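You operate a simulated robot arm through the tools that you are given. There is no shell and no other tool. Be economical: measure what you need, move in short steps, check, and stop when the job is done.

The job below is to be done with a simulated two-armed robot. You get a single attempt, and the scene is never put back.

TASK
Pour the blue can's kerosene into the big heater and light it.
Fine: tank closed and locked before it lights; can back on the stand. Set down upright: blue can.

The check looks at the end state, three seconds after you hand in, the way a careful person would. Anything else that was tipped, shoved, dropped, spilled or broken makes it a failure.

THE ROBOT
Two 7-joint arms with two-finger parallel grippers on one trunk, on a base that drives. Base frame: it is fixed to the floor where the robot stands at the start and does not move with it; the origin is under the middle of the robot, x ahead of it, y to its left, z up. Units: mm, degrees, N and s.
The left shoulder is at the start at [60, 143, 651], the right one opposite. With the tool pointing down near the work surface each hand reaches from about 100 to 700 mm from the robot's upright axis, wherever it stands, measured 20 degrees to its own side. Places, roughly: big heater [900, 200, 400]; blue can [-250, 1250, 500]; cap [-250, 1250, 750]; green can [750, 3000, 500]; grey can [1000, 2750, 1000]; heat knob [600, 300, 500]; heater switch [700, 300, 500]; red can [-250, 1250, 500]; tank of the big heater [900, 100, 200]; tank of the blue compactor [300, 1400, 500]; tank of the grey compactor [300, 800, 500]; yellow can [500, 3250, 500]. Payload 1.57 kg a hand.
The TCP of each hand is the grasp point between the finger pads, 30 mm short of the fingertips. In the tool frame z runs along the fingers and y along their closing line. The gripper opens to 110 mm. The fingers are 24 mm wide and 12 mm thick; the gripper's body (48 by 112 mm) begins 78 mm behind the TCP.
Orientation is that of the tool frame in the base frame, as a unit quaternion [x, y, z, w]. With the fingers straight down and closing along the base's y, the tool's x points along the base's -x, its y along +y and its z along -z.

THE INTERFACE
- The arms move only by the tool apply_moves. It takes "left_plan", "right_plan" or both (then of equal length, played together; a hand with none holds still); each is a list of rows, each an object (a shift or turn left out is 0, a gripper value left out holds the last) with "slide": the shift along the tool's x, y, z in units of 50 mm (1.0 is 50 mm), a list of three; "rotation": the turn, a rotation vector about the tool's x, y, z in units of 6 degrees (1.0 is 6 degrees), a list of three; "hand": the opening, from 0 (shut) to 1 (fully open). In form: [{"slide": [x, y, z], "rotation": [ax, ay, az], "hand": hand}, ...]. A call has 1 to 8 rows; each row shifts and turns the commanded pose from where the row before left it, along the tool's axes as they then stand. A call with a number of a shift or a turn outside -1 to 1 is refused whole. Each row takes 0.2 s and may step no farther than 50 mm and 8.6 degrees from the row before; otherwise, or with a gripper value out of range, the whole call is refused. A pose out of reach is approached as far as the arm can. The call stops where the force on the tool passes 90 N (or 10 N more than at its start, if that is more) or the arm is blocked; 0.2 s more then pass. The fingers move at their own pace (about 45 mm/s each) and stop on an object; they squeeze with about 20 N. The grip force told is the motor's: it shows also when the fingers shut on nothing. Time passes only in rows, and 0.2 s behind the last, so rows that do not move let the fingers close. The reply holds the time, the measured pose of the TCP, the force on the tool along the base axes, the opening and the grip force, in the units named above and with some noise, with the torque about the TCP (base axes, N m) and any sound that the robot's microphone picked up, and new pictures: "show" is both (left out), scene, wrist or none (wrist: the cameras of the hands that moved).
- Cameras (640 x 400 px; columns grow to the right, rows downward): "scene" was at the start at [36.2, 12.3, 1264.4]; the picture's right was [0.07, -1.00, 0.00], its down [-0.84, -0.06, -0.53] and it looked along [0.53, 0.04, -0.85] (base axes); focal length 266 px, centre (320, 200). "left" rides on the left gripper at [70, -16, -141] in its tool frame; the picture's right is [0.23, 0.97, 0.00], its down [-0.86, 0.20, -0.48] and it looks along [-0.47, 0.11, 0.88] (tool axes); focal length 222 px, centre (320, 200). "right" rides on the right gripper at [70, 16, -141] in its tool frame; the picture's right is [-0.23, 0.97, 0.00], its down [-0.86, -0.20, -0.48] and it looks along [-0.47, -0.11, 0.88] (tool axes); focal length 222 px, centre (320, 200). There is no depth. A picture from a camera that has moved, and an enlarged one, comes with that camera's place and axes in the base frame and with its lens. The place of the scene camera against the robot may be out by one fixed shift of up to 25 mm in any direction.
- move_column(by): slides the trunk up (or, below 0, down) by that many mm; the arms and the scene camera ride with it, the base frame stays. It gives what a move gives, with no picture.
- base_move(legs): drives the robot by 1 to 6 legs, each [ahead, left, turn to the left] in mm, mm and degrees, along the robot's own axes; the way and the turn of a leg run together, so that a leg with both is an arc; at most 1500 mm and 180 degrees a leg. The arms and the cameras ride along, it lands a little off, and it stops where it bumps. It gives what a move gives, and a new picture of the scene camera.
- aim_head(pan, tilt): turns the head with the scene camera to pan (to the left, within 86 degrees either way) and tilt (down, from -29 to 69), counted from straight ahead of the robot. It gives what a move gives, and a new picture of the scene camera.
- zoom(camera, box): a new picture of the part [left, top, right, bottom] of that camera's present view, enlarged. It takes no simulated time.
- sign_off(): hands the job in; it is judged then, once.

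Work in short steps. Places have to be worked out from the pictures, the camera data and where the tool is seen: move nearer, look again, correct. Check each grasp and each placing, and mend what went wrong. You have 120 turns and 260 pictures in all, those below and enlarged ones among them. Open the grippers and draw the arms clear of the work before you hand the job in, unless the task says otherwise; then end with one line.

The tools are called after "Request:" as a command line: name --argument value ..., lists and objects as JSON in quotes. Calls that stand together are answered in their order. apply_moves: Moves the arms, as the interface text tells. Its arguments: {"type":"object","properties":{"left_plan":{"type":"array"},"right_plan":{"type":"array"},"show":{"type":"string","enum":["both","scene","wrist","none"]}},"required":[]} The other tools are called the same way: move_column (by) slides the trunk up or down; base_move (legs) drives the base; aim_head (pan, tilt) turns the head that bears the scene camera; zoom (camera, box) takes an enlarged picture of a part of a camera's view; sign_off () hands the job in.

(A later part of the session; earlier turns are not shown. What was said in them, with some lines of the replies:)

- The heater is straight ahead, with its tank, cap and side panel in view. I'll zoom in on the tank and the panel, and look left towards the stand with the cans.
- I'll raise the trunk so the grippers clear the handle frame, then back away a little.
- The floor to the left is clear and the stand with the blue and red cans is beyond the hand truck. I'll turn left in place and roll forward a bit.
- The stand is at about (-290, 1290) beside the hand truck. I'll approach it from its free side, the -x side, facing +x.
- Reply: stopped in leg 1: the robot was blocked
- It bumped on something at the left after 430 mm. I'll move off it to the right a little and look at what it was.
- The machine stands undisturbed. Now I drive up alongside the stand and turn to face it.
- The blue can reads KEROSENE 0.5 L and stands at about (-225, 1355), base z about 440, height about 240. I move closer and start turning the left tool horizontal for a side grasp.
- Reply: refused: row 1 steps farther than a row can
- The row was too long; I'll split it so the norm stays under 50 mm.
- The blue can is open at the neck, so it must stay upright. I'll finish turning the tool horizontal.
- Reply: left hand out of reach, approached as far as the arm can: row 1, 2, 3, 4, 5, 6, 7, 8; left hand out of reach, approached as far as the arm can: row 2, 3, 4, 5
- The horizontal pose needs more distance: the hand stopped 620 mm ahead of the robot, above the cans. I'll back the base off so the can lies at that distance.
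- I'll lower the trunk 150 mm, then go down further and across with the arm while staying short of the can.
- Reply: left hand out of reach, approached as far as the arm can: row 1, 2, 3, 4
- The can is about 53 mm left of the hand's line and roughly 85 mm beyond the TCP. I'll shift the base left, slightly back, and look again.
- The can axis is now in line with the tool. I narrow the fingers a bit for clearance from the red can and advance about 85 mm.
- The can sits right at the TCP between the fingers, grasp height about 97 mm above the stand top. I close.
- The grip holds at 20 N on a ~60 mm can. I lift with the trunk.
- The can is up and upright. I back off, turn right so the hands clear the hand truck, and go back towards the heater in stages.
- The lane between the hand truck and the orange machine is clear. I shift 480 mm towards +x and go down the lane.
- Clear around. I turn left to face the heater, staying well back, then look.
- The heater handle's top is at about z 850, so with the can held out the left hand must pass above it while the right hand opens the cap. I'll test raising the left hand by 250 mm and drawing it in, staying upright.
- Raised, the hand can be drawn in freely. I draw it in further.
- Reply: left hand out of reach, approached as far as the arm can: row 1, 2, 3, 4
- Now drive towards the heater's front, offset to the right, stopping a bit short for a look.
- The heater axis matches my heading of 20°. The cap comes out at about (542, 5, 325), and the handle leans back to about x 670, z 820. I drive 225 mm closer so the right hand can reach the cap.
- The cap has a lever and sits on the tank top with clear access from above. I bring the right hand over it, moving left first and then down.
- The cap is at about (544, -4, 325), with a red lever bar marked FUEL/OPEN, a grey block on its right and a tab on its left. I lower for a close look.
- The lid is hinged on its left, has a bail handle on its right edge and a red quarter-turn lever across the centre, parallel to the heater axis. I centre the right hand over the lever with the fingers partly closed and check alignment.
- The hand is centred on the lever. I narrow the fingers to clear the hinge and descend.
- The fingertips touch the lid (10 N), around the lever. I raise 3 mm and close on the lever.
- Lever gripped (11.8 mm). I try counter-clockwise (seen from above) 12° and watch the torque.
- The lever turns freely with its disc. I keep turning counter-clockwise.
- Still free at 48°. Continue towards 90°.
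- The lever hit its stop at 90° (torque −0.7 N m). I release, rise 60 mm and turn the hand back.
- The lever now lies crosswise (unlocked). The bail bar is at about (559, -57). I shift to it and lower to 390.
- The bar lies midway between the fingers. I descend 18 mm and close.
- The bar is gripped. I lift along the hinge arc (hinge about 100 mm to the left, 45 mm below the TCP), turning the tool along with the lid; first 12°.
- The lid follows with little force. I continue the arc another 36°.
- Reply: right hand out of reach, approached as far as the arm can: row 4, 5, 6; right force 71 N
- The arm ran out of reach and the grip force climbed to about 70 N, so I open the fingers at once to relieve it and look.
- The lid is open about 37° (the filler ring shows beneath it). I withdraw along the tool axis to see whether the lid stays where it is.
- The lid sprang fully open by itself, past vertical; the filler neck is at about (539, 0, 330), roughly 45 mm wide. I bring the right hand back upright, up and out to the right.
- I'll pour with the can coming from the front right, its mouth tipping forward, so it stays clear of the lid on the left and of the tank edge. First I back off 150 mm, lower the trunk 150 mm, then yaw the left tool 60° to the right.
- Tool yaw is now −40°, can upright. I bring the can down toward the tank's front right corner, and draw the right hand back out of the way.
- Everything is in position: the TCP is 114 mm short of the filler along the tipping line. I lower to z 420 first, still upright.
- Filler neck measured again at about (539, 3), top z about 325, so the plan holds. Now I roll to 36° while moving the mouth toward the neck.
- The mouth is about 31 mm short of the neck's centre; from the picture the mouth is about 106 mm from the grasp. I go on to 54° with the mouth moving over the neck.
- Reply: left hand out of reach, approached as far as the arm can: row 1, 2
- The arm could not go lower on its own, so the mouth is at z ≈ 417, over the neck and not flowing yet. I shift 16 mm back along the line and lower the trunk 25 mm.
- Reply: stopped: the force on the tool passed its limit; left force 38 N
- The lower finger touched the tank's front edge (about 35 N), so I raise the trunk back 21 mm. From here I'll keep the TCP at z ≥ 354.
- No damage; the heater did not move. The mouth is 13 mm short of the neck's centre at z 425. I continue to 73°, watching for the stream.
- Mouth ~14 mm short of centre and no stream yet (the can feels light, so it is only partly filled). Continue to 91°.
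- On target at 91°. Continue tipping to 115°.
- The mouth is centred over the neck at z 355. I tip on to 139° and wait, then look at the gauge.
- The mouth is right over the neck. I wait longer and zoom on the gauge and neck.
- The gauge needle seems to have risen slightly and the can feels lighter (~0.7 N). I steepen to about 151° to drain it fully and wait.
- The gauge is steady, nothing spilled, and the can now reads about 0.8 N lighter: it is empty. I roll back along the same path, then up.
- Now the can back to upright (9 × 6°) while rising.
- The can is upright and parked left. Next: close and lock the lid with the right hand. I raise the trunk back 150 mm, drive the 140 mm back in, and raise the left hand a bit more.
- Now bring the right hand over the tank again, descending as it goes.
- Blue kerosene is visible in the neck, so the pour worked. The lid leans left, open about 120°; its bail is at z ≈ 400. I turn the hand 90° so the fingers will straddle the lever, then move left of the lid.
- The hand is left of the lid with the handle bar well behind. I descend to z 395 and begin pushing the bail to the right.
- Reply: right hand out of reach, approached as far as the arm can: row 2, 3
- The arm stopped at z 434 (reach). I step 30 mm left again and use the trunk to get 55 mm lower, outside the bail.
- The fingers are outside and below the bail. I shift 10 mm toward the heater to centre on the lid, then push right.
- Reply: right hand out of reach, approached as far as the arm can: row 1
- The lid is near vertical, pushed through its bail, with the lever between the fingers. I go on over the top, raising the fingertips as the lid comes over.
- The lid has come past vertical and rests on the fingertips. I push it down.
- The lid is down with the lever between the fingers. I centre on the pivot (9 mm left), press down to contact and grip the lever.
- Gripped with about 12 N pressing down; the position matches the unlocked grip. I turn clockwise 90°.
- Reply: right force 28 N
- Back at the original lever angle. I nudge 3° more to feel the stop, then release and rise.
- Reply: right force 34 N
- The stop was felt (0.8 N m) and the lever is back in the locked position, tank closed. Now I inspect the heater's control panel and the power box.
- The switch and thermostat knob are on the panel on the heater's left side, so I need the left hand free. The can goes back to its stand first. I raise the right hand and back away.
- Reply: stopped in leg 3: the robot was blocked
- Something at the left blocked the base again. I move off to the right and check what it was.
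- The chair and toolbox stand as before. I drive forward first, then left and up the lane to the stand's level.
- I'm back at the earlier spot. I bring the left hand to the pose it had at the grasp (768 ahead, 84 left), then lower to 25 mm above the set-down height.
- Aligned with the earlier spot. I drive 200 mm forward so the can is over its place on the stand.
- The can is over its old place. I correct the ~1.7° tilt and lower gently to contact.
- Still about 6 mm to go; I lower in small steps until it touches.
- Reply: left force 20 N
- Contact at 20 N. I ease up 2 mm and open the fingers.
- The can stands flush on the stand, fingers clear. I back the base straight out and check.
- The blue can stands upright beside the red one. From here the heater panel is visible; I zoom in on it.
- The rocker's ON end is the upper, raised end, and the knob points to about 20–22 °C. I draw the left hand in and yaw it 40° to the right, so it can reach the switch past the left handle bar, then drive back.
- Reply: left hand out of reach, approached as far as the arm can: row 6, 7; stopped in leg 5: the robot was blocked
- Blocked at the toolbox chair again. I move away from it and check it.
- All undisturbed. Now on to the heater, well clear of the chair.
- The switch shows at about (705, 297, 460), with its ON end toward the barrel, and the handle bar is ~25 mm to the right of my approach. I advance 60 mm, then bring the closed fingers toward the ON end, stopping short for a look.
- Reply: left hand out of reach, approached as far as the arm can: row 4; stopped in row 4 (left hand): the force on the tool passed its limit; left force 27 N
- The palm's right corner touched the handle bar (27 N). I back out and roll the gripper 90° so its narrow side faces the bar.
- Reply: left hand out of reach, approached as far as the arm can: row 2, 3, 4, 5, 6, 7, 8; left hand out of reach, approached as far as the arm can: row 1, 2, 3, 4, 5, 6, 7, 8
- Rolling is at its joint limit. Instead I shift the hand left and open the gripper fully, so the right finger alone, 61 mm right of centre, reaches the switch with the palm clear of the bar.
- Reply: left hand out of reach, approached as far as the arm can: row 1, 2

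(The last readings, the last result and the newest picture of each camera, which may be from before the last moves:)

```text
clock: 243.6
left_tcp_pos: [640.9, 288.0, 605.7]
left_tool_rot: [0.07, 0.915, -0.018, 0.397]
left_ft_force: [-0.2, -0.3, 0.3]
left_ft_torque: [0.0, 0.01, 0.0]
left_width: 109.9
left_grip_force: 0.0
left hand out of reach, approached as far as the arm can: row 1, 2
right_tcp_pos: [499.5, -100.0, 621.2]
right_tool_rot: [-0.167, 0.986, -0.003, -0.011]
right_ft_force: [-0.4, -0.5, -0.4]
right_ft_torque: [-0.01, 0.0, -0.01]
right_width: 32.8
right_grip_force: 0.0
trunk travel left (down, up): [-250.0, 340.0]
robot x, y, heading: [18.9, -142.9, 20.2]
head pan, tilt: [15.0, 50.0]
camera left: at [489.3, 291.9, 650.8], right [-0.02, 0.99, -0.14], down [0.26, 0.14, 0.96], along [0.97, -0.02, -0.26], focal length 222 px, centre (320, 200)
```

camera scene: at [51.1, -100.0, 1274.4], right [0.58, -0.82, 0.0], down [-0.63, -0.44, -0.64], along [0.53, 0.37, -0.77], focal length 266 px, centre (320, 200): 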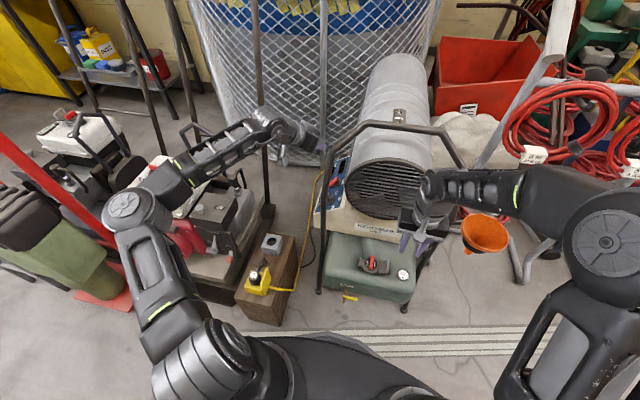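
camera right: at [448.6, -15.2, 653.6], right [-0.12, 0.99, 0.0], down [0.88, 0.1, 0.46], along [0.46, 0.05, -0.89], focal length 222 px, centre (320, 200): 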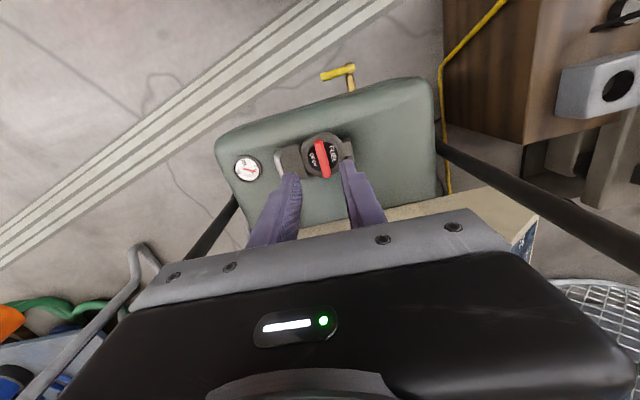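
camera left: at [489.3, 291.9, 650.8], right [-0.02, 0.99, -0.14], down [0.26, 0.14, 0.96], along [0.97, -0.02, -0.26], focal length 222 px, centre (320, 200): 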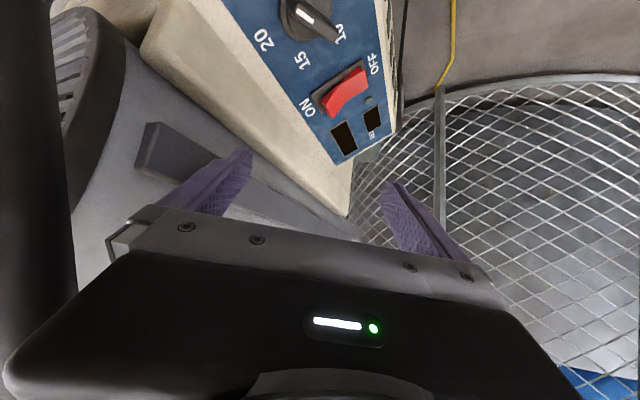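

The arm can't go further left, but at y 288 the palm now clears the bar. I close the fingers again and move the tip to about 30 mm above the rocker's ON end (718, 280, 477).

Request:
apply_moves --left_plan '[{"hand": 0}, {}, {}, {}, {}, {"slide": [0.17, 0.01, 0.92]}, {"slide": [0.17, 0.01, 0.9]}, {}]' --show "wrist"

Request:
zoom --camera "left" --box '[230, 60, 410, 240]'

```text
clock: 245.4
left_tcp_pos: [665.9, 261.8, 547.7]
left_tool_rot: [0.063, 0.917, -0.009, 0.394]
left_ft_force: [0.6, -0.9, 0.5]
left_ft_torque: [0.02, 0.0, -0.02]
left_width: 0.2
left_grip_force: 20.3
left hand out of reach, approached as far as the arm can: row 6, 7
right_tcp_pos: [498.5, -99.4, 620.9]
right_tool_rot: [-0.166, 0.986, -0.003, -0.01]
right_ft_force: [0.0, -0.6, 0.7]
right_ft_torque: [-0.02, 0.01, -0.02]
right_width: 32.8
right_grip_force: 0.0
trunk travel left (down, up): [-250.0, 340.0]
robot x, y, heading: [18.5, -142.4, 19.9]
head pan, tilt: [15.0, 50.0]
camera left: at [515.0, 261.1, 595.2], right [-0.04, 0.99, -0.13], down [0.26, 0.14, 0.96], along [0.96, 0.0, -0.26], focal length 222 px, centre (320, 200)
```

left: 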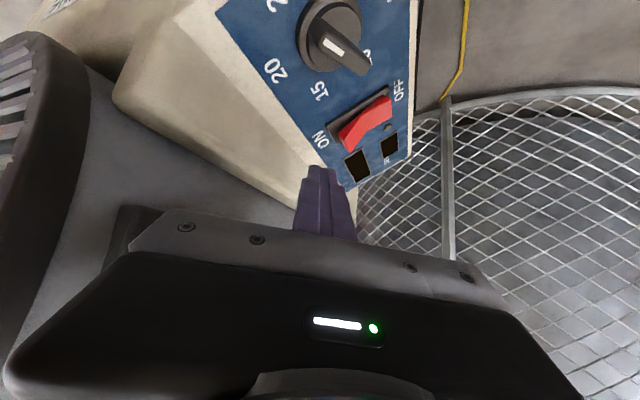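

```text
2.22 times, centred on (320, 150) of left
camera zoom: at [515.0, 261.1, 595.2], right [-0.04, 0.99, -0.13], down [0.26, 0.14, 0.96], along [0.96, 0.0, -0.26], focal length 494 px, centre (320, 311)
```

zoom: 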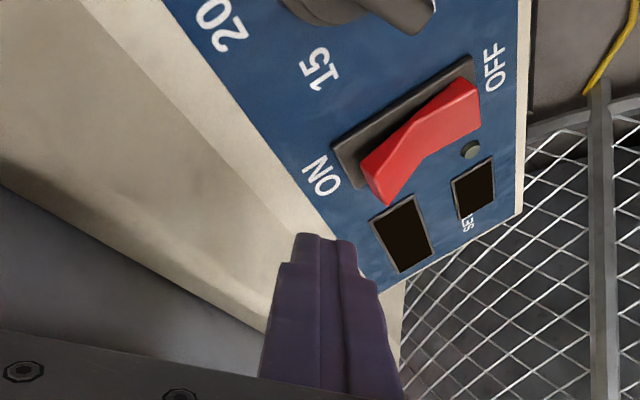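

The arm is at full stretch: the tip is at (688, 260, 527) and the ON end at (713, 279, 477). I drive the base 28 mm ahead and 12 mm left.

Request:
base_move --legs '[[28, 14, 0]]'

Request:
apply_moves --left_plan '[{}]' --show "wrist"

```text
clock: 246.3
left_tcp_pos: [688.1, 283.4, 549.2]
left_tool_rot: [0.063, 0.917, -0.008, 0.394]
left_ft_force: [0.1, 0.6, -0.4]
left_ft_torque: [-0.04, 0.03, 0.01]
left_width: 0.0
left_grip_force: 20.1
right_tcp_pos: [519.7, -75.9, 621.9]
right_tool_rot: [-0.166, 0.986, -0.002, -0.01]
right_ft_force: [0.3, -0.4, -0.7]
right_ft_torque: [0.01, 0.0, 0.01]
right_width: 33.1
right_grip_force: 0.0
trunk travel left (down, up): [-250.0, 340.0]
robot x, y, heading: [42.5, -117.4, 19.9]
head pan, tilt: [15.0, 50.0]
camera scene: at [72.5, -77.0, 1274.4], right [0.58, -0.82, 0.0], down [-0.63, -0.44, -0.64], along [0.53, 0.37, -0.77], focal length 266 px, centre (320, 200)
```

scene: 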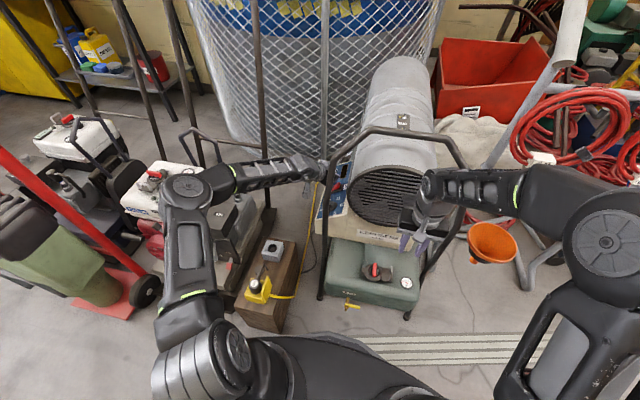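

```text
clock: 246.7
left_tcp_pos: [688.1, 283.5, 548.2]
left_tool_rot: [0.063, 0.916, -0.009, 0.395]
left_ft_force: [0.7, -0.2, 0.1]
left_ft_torque: [-0.02, -0.03, 0.02]
left_width: 0.0
left_grip_force: 20.3
right_tcp_pos: [520.2, -76.6, 620.5]
right_tool_rot: [-0.167, 0.986, -0.003, -0.01]
right_ft_force: [1.1, -0.8, 0.8]
right_ft_torque: [0.0, 0.01, -0.01]
right_width: 33.1
right_grip_force: 0.1
trunk travel left (down, up): [-250.0, 340.0]
robot x, y, heading: [43.9, -117.7, 19.9]
head pan, tilt: [15.0, 50.0]
camera left: at [536.4, 284.0, 595.4], right [-0.04, 0.99, -0.13], down [0.26, 0.14, 0.96], along [0.96, 0.0, -0.26], focal length 222 px, centre (320, 200)
```

left: 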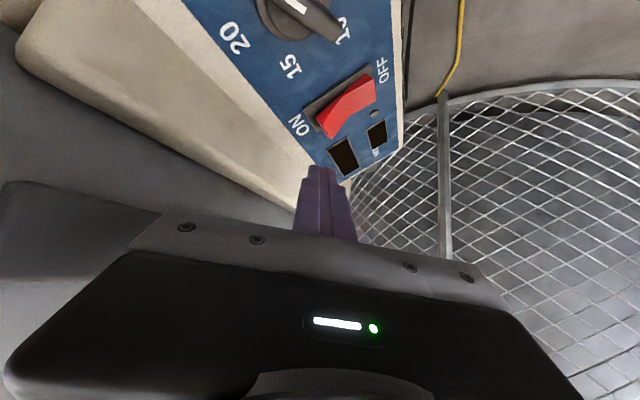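

The tip is now directly above the ON end, about 45 mm over it. I lower the trunk 35 mm and look.

Request:
move_column --by -35

Request:
zoom --camera "left" --box '[230, 60, 410, 240]'

```text
clock: 247.5
left_tcp_pos: [687.7, 284.2, 513.4]
left_tool_rot: [0.063, 0.917, -0.009, 0.394]
left_ft_force: [0.7, -0.2, 0.1]
left_ft_torque: [-0.03, 0.0, -0.02]
left_width: 0.0
left_grip_force: 19.9
right_tcp_pos: [518.6, -77.1, 586.0]
right_tool_rot: [-0.167, 0.986, -0.002, -0.01]
right_ft_force: [-0.3, 0.2, 0.1]
right_ft_torque: [-0.01, 0.0, -0.02]
right_width: 33.0
right_grip_force: 0.1
trunk travel left (down, up): [-215.0, 375.0]
robot x, y, heading: [40.1, -120.2, 20.0]
head pan, tilt: [15.0, 50.0]
```

```text
2.22 times, centred on (320, 150) of left
camera zoom: at [536.3, 284.0, 560.4], right [-0.03, 0.99, -0.13], down [0.26, 0.14, 0.96], along [0.96, 0.0, -0.26], focal length 494 px, centre (320, 311)
```

zoom: 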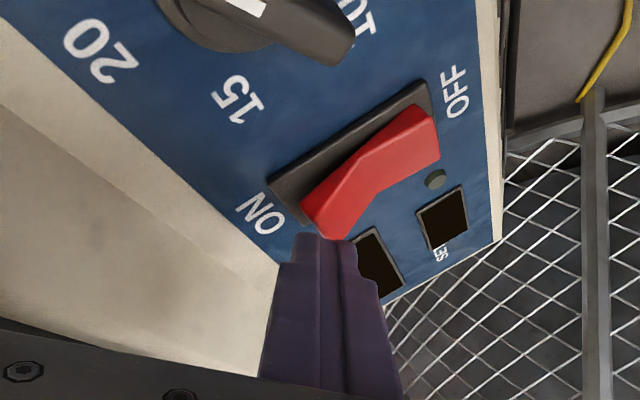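

The tip hovers just at the rocker's ON edge. I move it 8 mm inward onto the rocker and press down with the trunk.

Request:
apply_moves --left_plan '[{"slide": [0.1, 0.1, -0.12]}, {}]' --show "none"

Request:
move_column --by -18

Request:
zoom --camera "left" --box '[230, 60, 410, 240]'

```text
clock: 248.1
left_tcp_pos: [680.2, 289.7, 514.7]
left_tool_rot: [0.064, 0.916, -0.009, 0.395]
left_ft_force: [-0.3, -0.7, -0.2]
left_ft_torque: [0.0, 0.0, 0.01]
left_width: 0.0
left_grip_force: 19.9
right_tcp_pos: [520.2, -76.6, 586.1]
right_tool_rot: [-0.167, 0.986, -0.002, -0.01]
right_ft_force: [0.4, -0.4, -0.9]
right_ft_torque: [0.03, -0.01, 0.01]
right_width: 32.9
right_grip_force: 0.1
trunk travel left (down, up): [-215.0, 375.0]
robot x, y, heading: [40.3, -116.2, 20.1]
head pan, tilt: [15.0, 50.0]
```

```text
clock: 248.7
left_tcp_pos: [680.5, 289.3, 496.6]
left_tool_rot: [0.062, 0.917, -0.008, 0.395]
left_ft_force: [0.0, 0.6, -0.1]
left_ft_torque: [0.0, 0.02, 0.0]
left_width: 0.0
left_grip_force: 19.9
right_tcp_pos: [520.0, -77.4, 567.4]
right_tool_rot: [-0.167, 0.986, -0.003, -0.01]
right_ft_force: [0.3, 0.4, 0.4]
right_ft_torque: [0.0, 0.01, 0.0]
right_width: 33.2
right_grip_force: 0.1
trunk travel left (down, up): [-197.0, 393.0]
robot x, y, heading: [37.6, -117.2, 20.3]
head pan, tilt: [15.0, 50.0]
```

```text
2.22 times, centred on (320, 150) of left
camera zoom: at [528.7, 290.1, 543.5], right [-0.03, 0.99, -0.13], down [0.26, 0.14, 0.96], along [0.96, 0.0, -0.26], focal length 494 px, centre (320, 311)
```

zoom: 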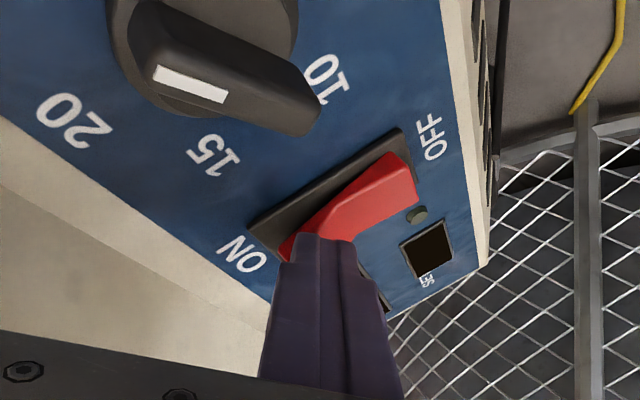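

The tip covers the ON end but no contact yet. I press further in 8 mm steps.

Request:
move_column --by -8

Request:
move_column --by -6

Request:
zoom --camera "left" --box '[230, 60, 410, 240]'

```text
clock: 249.3
left_tcp_pos: [680.5, 289.2, 488.7]
left_tool_rot: [0.063, 0.917, -0.008, 0.395]
left_ft_force: [0.3, -0.1, 0.0]
left_ft_torque: [0.01, 0.0, 0.0]
left_width: 0.1
left_grip_force: 20.2
right_tcp_pos: [518.7, -76.2, 559.9]
right_tool_rot: [-0.167, 0.986, -0.002, -0.009]
right_ft_force: [0.3, 0.3, -0.2]
right_ft_torque: [-0.02, 0.02, 0.0]
right_width: 33.0
right_grip_force: 0.1
trunk travel left (down, up): [-189.0, 401.0]
robot x, y, heading: [39.3, -120.5, 20.4]
head pan, tilt: [15.0, 50.0]
```

```text
clock: 249.8
left_tcp_pos: [680.8, 288.7, 484.3]
left_tool_rot: [0.063, 0.917, -0.009, 0.395]
left_ft_force: [-2.1, -3.1, 4.2]
left_ft_torque: [-0.08, -0.12, -0.13]
left_width: 0.0
left_grip_force: 20.0
right_tcp_pos: [520.3, -78.0, 553.7]
right_tool_rot: [-0.167, 0.986, -0.002, -0.01]
right_ft_force: [-0.5, -0.4, 0.9]
right_ft_torque: [0.01, 0.0, -0.01]
right_width: 33.2
right_grip_force: 0.1
trunk travel left (down, up): [-183.0, 407.0]
robot x, y, heading: [42.2, -118.8, 19.8]
head pan, tilt: [15.0, 50.0]
```

```text
2.22 times, centred on (320, 150) of left
camera zoom: at [528.7, 289.6, 530.0], right [-0.03, 0.99, -0.13], down [0.26, 0.14, 0.96], along [0.96, 0.0, -0.26], focal length 494 px, centre (320, 311)
```

zoom: 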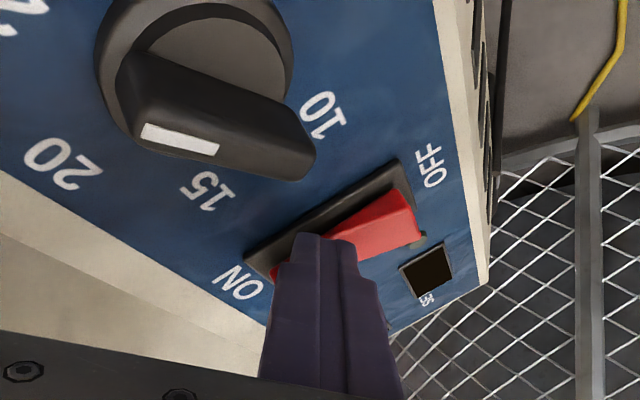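

Contact is starting (5 N). I press 6 mm further.

Request:
move_column --by -6

Request:
zoom --camera "left" --box '[230, 60, 410, 240]'

```text
clock: 250.4
left_tcp_pos: [679.4, 290.0, 480.0]
left_tool_rot: [0.062, 0.917, -0.007, 0.395]
left_ft_force: [-12.2, -1.4, 13.2]
left_ft_torque: [0.02, -0.04, 0.09]
left_width: 0.0
left_grip_force: 20.4
right_tcp_pos: [518.5, -76.7, 548.1]
right_tool_rot: [-0.167, 0.986, -0.002, -0.009]
right_ft_force: [-0.4, 0.3, 0.3]
right_ft_torque: [-0.01, 0.0, -0.01]
right_width: 33.0
right_grip_force: 0.0
trunk travel left (down, up): [-177.0, 413.0]
robot x, y, heading: [37.0, -118.4, 20.4]
head pan, tilt: [15.0, 50.0]
```

```text
2.22 times, centred on (320, 150) of left
camera zoom: at [527.8, 290.7, 525.1], right [-0.04, 0.99, -0.13], down [0.26, 0.14, 0.96], along [0.97, 0.0, -0.26], focal length 494 px, centre (320, 311)
```

zoom: 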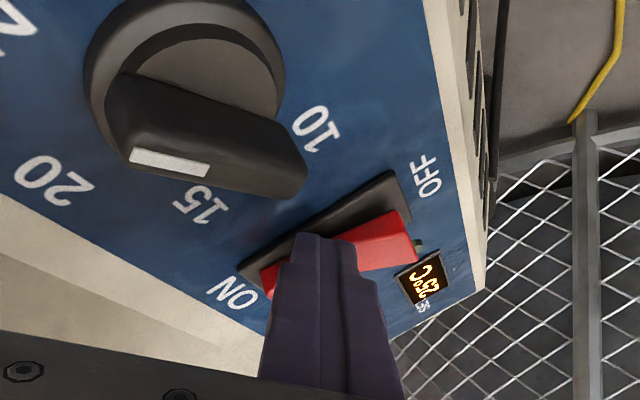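

The displays lit up: the switch is ON. I raise the trunk off the rocker and read them.

Request:
move_column --by 50

Request:
zoom --camera "left" --box '[230, 20, 410, 200]'

```text
clock: 251.3
left_tcp_pos: [681.3, 289.7, 526.5]
left_tool_rot: [0.063, 0.917, -0.009, 0.395]
left_ft_force: [-0.6, 0.0, -0.3]
left_ft_torque: [0.0, -0.01, 0.01]
left_width: 0.0
left_grip_force: 20.0
right_tcp_pos: [519.7, -78.1, 598.1]
right_tool_rot: [-0.167, 0.986, -0.004, -0.011]
right_ft_force: [-0.5, -0.1, -0.5]
right_ft_torque: [-0.03, 0.01, 0.01]
right_width: 33.0
right_grip_force: 0.1
trunk travel left (down, up): [-227.0, 363.0]
robot x, y, heading: [41.6, -118.1, 20.0]
head pan, tilt: [15.0, 50.0]
```

```text
2.22 times, centred on (320, 110) of left
camera zoom: at [528.8, 290.2, 573.1], right [-0.04, 0.99, -0.13], down [0.26, 0.14, 0.96], along [0.96, 0.0, -0.26], focal length 494 px, centre (320, 400)
```

zoom: 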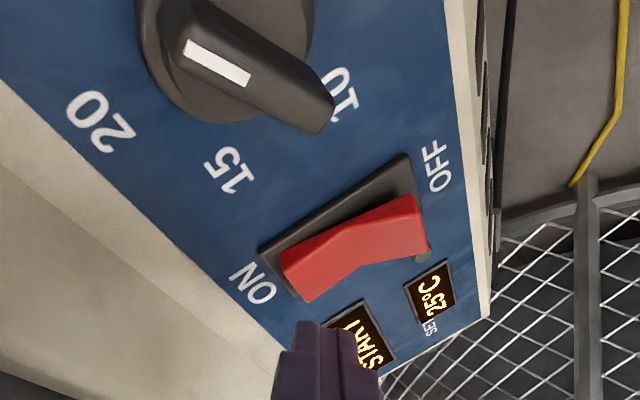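

SET 25 °C and the main display says START. I withdraw the hand along the way it came and wait for ignition.

Request:
apply_moves --left_plan '[{"slide": [-0.35, 0, -0.7]}, {"slide": [-0.35, 0, -0.7]}, {"slide": [-0.35, 0, -0.7]}, {"slide": [-0.35, 0, -0.7]}, {"slide": [-0.35, 0, -0.7]}, {"slide": [-0.35, 0, -0.7]}, {}, {}]' --show "wrist"

Request:
zoom --camera "left" --box '[300, 0, 420, 120]'

```text
clock: 253.1
left_tcp_pos: [600.1, 292.1, 747.0]
left_tool_rot: [0.063, 0.917, -0.009, 0.394]
left_ft_force: [-0.1, -0.8, 0.0]
left_ft_torque: [0.01, 0.01, -0.01]
left_width: 0.0
left_grip_force: 19.7
right_tcp_pos: [519.4, -76.3, 597.9]
right_tool_rot: [-0.167, 0.986, -0.003, -0.01]
right_ft_force: [-0.1, -0.5, -0.1]
right_ft_torque: [-0.05, -0.02, 0.01]
right_width: 33.2
right_grip_force: 0.1
trunk travel left (down, up): [-227.0, 363.0]
robot x, y, heading: [42.6, -118.4, 20.2]
head pan, tilt: [15.0, 50.0]
camera left: at [449.3, 292.3, 793.6], right [-0.03, 0.99, -0.13], down [0.26, 0.14, 0.96], along [0.96, 0.0, -0.26], focal length 222 px, centre (320, 200)
```

left: 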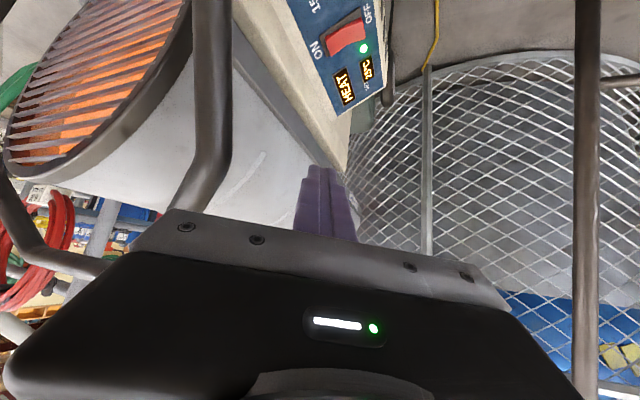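

```text
3.33 times, centred on (360, 60) of left
camera zoom: at [449.3, 292.3, 793.6], right [-0.03, 0.99, -0.13], down [0.26, 0.14, 0.96], along [0.96, 0.0, -0.26], focal length 740 px, centre (187, 667)
```

zoom: 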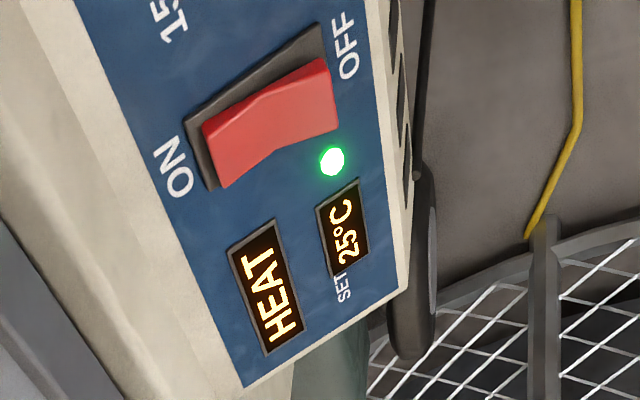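

It's lit: the display reads HEAT, the lamp is green and the grille glows. I back away, open the grippers, and take a last look.

Request:
base_move --legs '[[-400, 0, 0]]'

Request:
apply_moves --left_plan '[{"hand": 1}, {}, {}, {}, {}, {}]' --right_plan '[{"hand": 1}, {}, {}, {}, {}, {}]' --show "scene"

Request:
zoom --camera "scene" --box '[240, 20, 480, 240]'

```text
clock: 255.6
left_tcp_pos: [221.8, 150.3, 747.9]
left_tool_rot: [0.065, 0.916, -0.01, 0.395]
left_ft_force: [0.2, -0.3, -0.9]
left_ft_torque: [0.05, 0.0, 0.02]
left_width: 0.3
left_grip_force: 20.0
right_tcp_pos: [138.3, -217.1, 597.5]
right_tool_rot: [-0.164, 0.986, -0.003, -0.011]
right_ft_force: [0.8, -0.4, 0.3]
right_ft_torque: [0.02, 0.02, -0.03]
right_width: 33.0
right_grip_force: 0.1
trunk travel left (down, up): [-227.0, 363.0]
robot x, y, heading: [-337.3, -256.3, 19.6]
head pan, tilt: [15.0, 50.0]
camera scene: at [-309.3, -216.4, 1251.5], right [0.57, -0.82, 0.0], down [-0.63, -0.44, -0.64], along [0.53, 0.37, -0.77], focal length 266 px, centre (320, 200)
```

scene: 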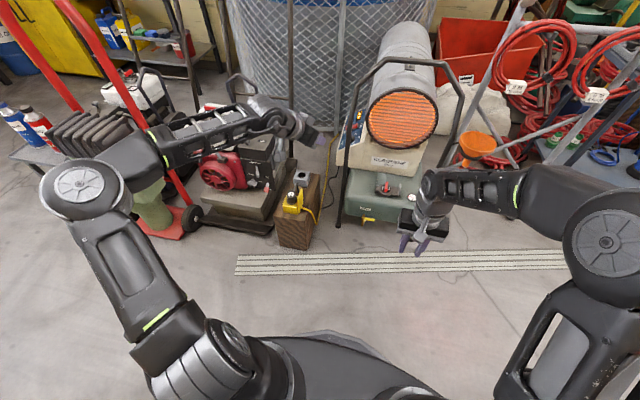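

```text
clock: 257.0
left_tcp_pos: [221.6, 149.3, 748.0]
left_tool_rot: [0.065, 0.917, -0.01, 0.394]
left_ft_force: [0.7, -0.8, 0.3]
left_ft_torque: [0.01, -0.01, -0.01]
left_width: 110.0
left_grip_force: 0.0
right_tcp_pos: [138.1, -217.3, 597.8]
right_tool_rot: [-0.164, 0.986, -0.002, -0.009]
right_ft_force: [0.1, -0.1, 0.3]
right_ft_torque: [0.01, 0.0, 0.04]
right_width: 110.0
right_grip_force: 0.0
trunk travel left (down, up): [-227.0, 363.0]
robot x, y, heading: [-339.6, -259.2, 19.8]
head pan, tilt: [15.0, 50.0]
camera scene: at [-309.3, -216.4, 1251.4], right [0.57, -0.82, 0.0], down [-0.63, -0.44, -0.64], along [0.53, 0.37, -0.77], focal length 266 px, centre (320, 200)
```

scene: 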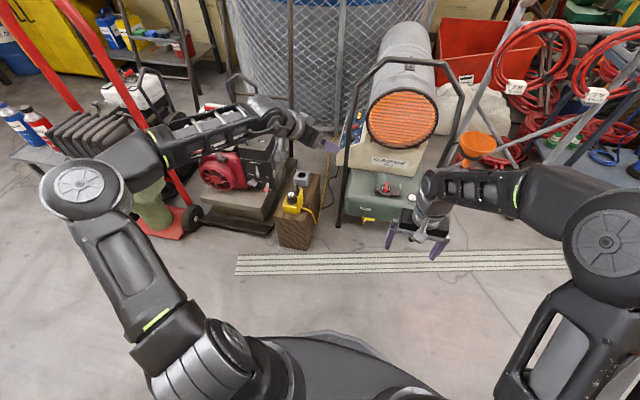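

```text
1.82 times, centred on (360, 130) of scene
camera zoom: at [-309.3, -216.4, 1251.4], right [0.57, -0.82, 0.0], down [-0.63, -0.44, -0.64], along [0.53, 0.37, -0.77], focal length 483 px, centre (247, 327)
```

zoom: 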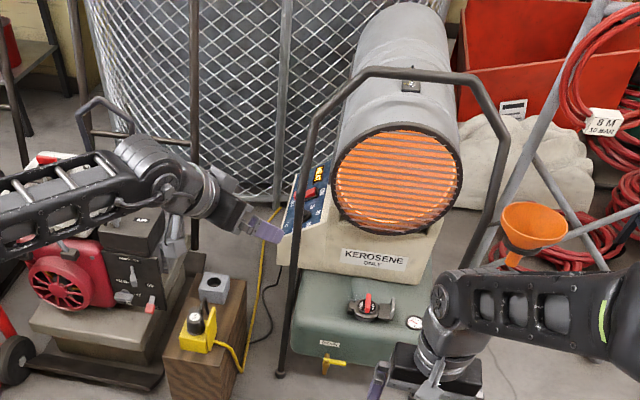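

The heater is glowing, the tank lid is shut and locked, both cans stand on the stand, and the hands are open and clear. I hand in.

Request:
sign_off

```text
The job is handed in.
```

The blue can's kerosene is in the big heater and it is lit: the panel reads HEAT with 25 °C set. The tank lid was shut and locked before I switched it on, and the can is back upright on the stand. On the way the base bumped the orange machine once and the toolbox chair twice. The left hand also touched the tank edge and the heater's handle. Everything looked in place afterwards, and I saw no spill.
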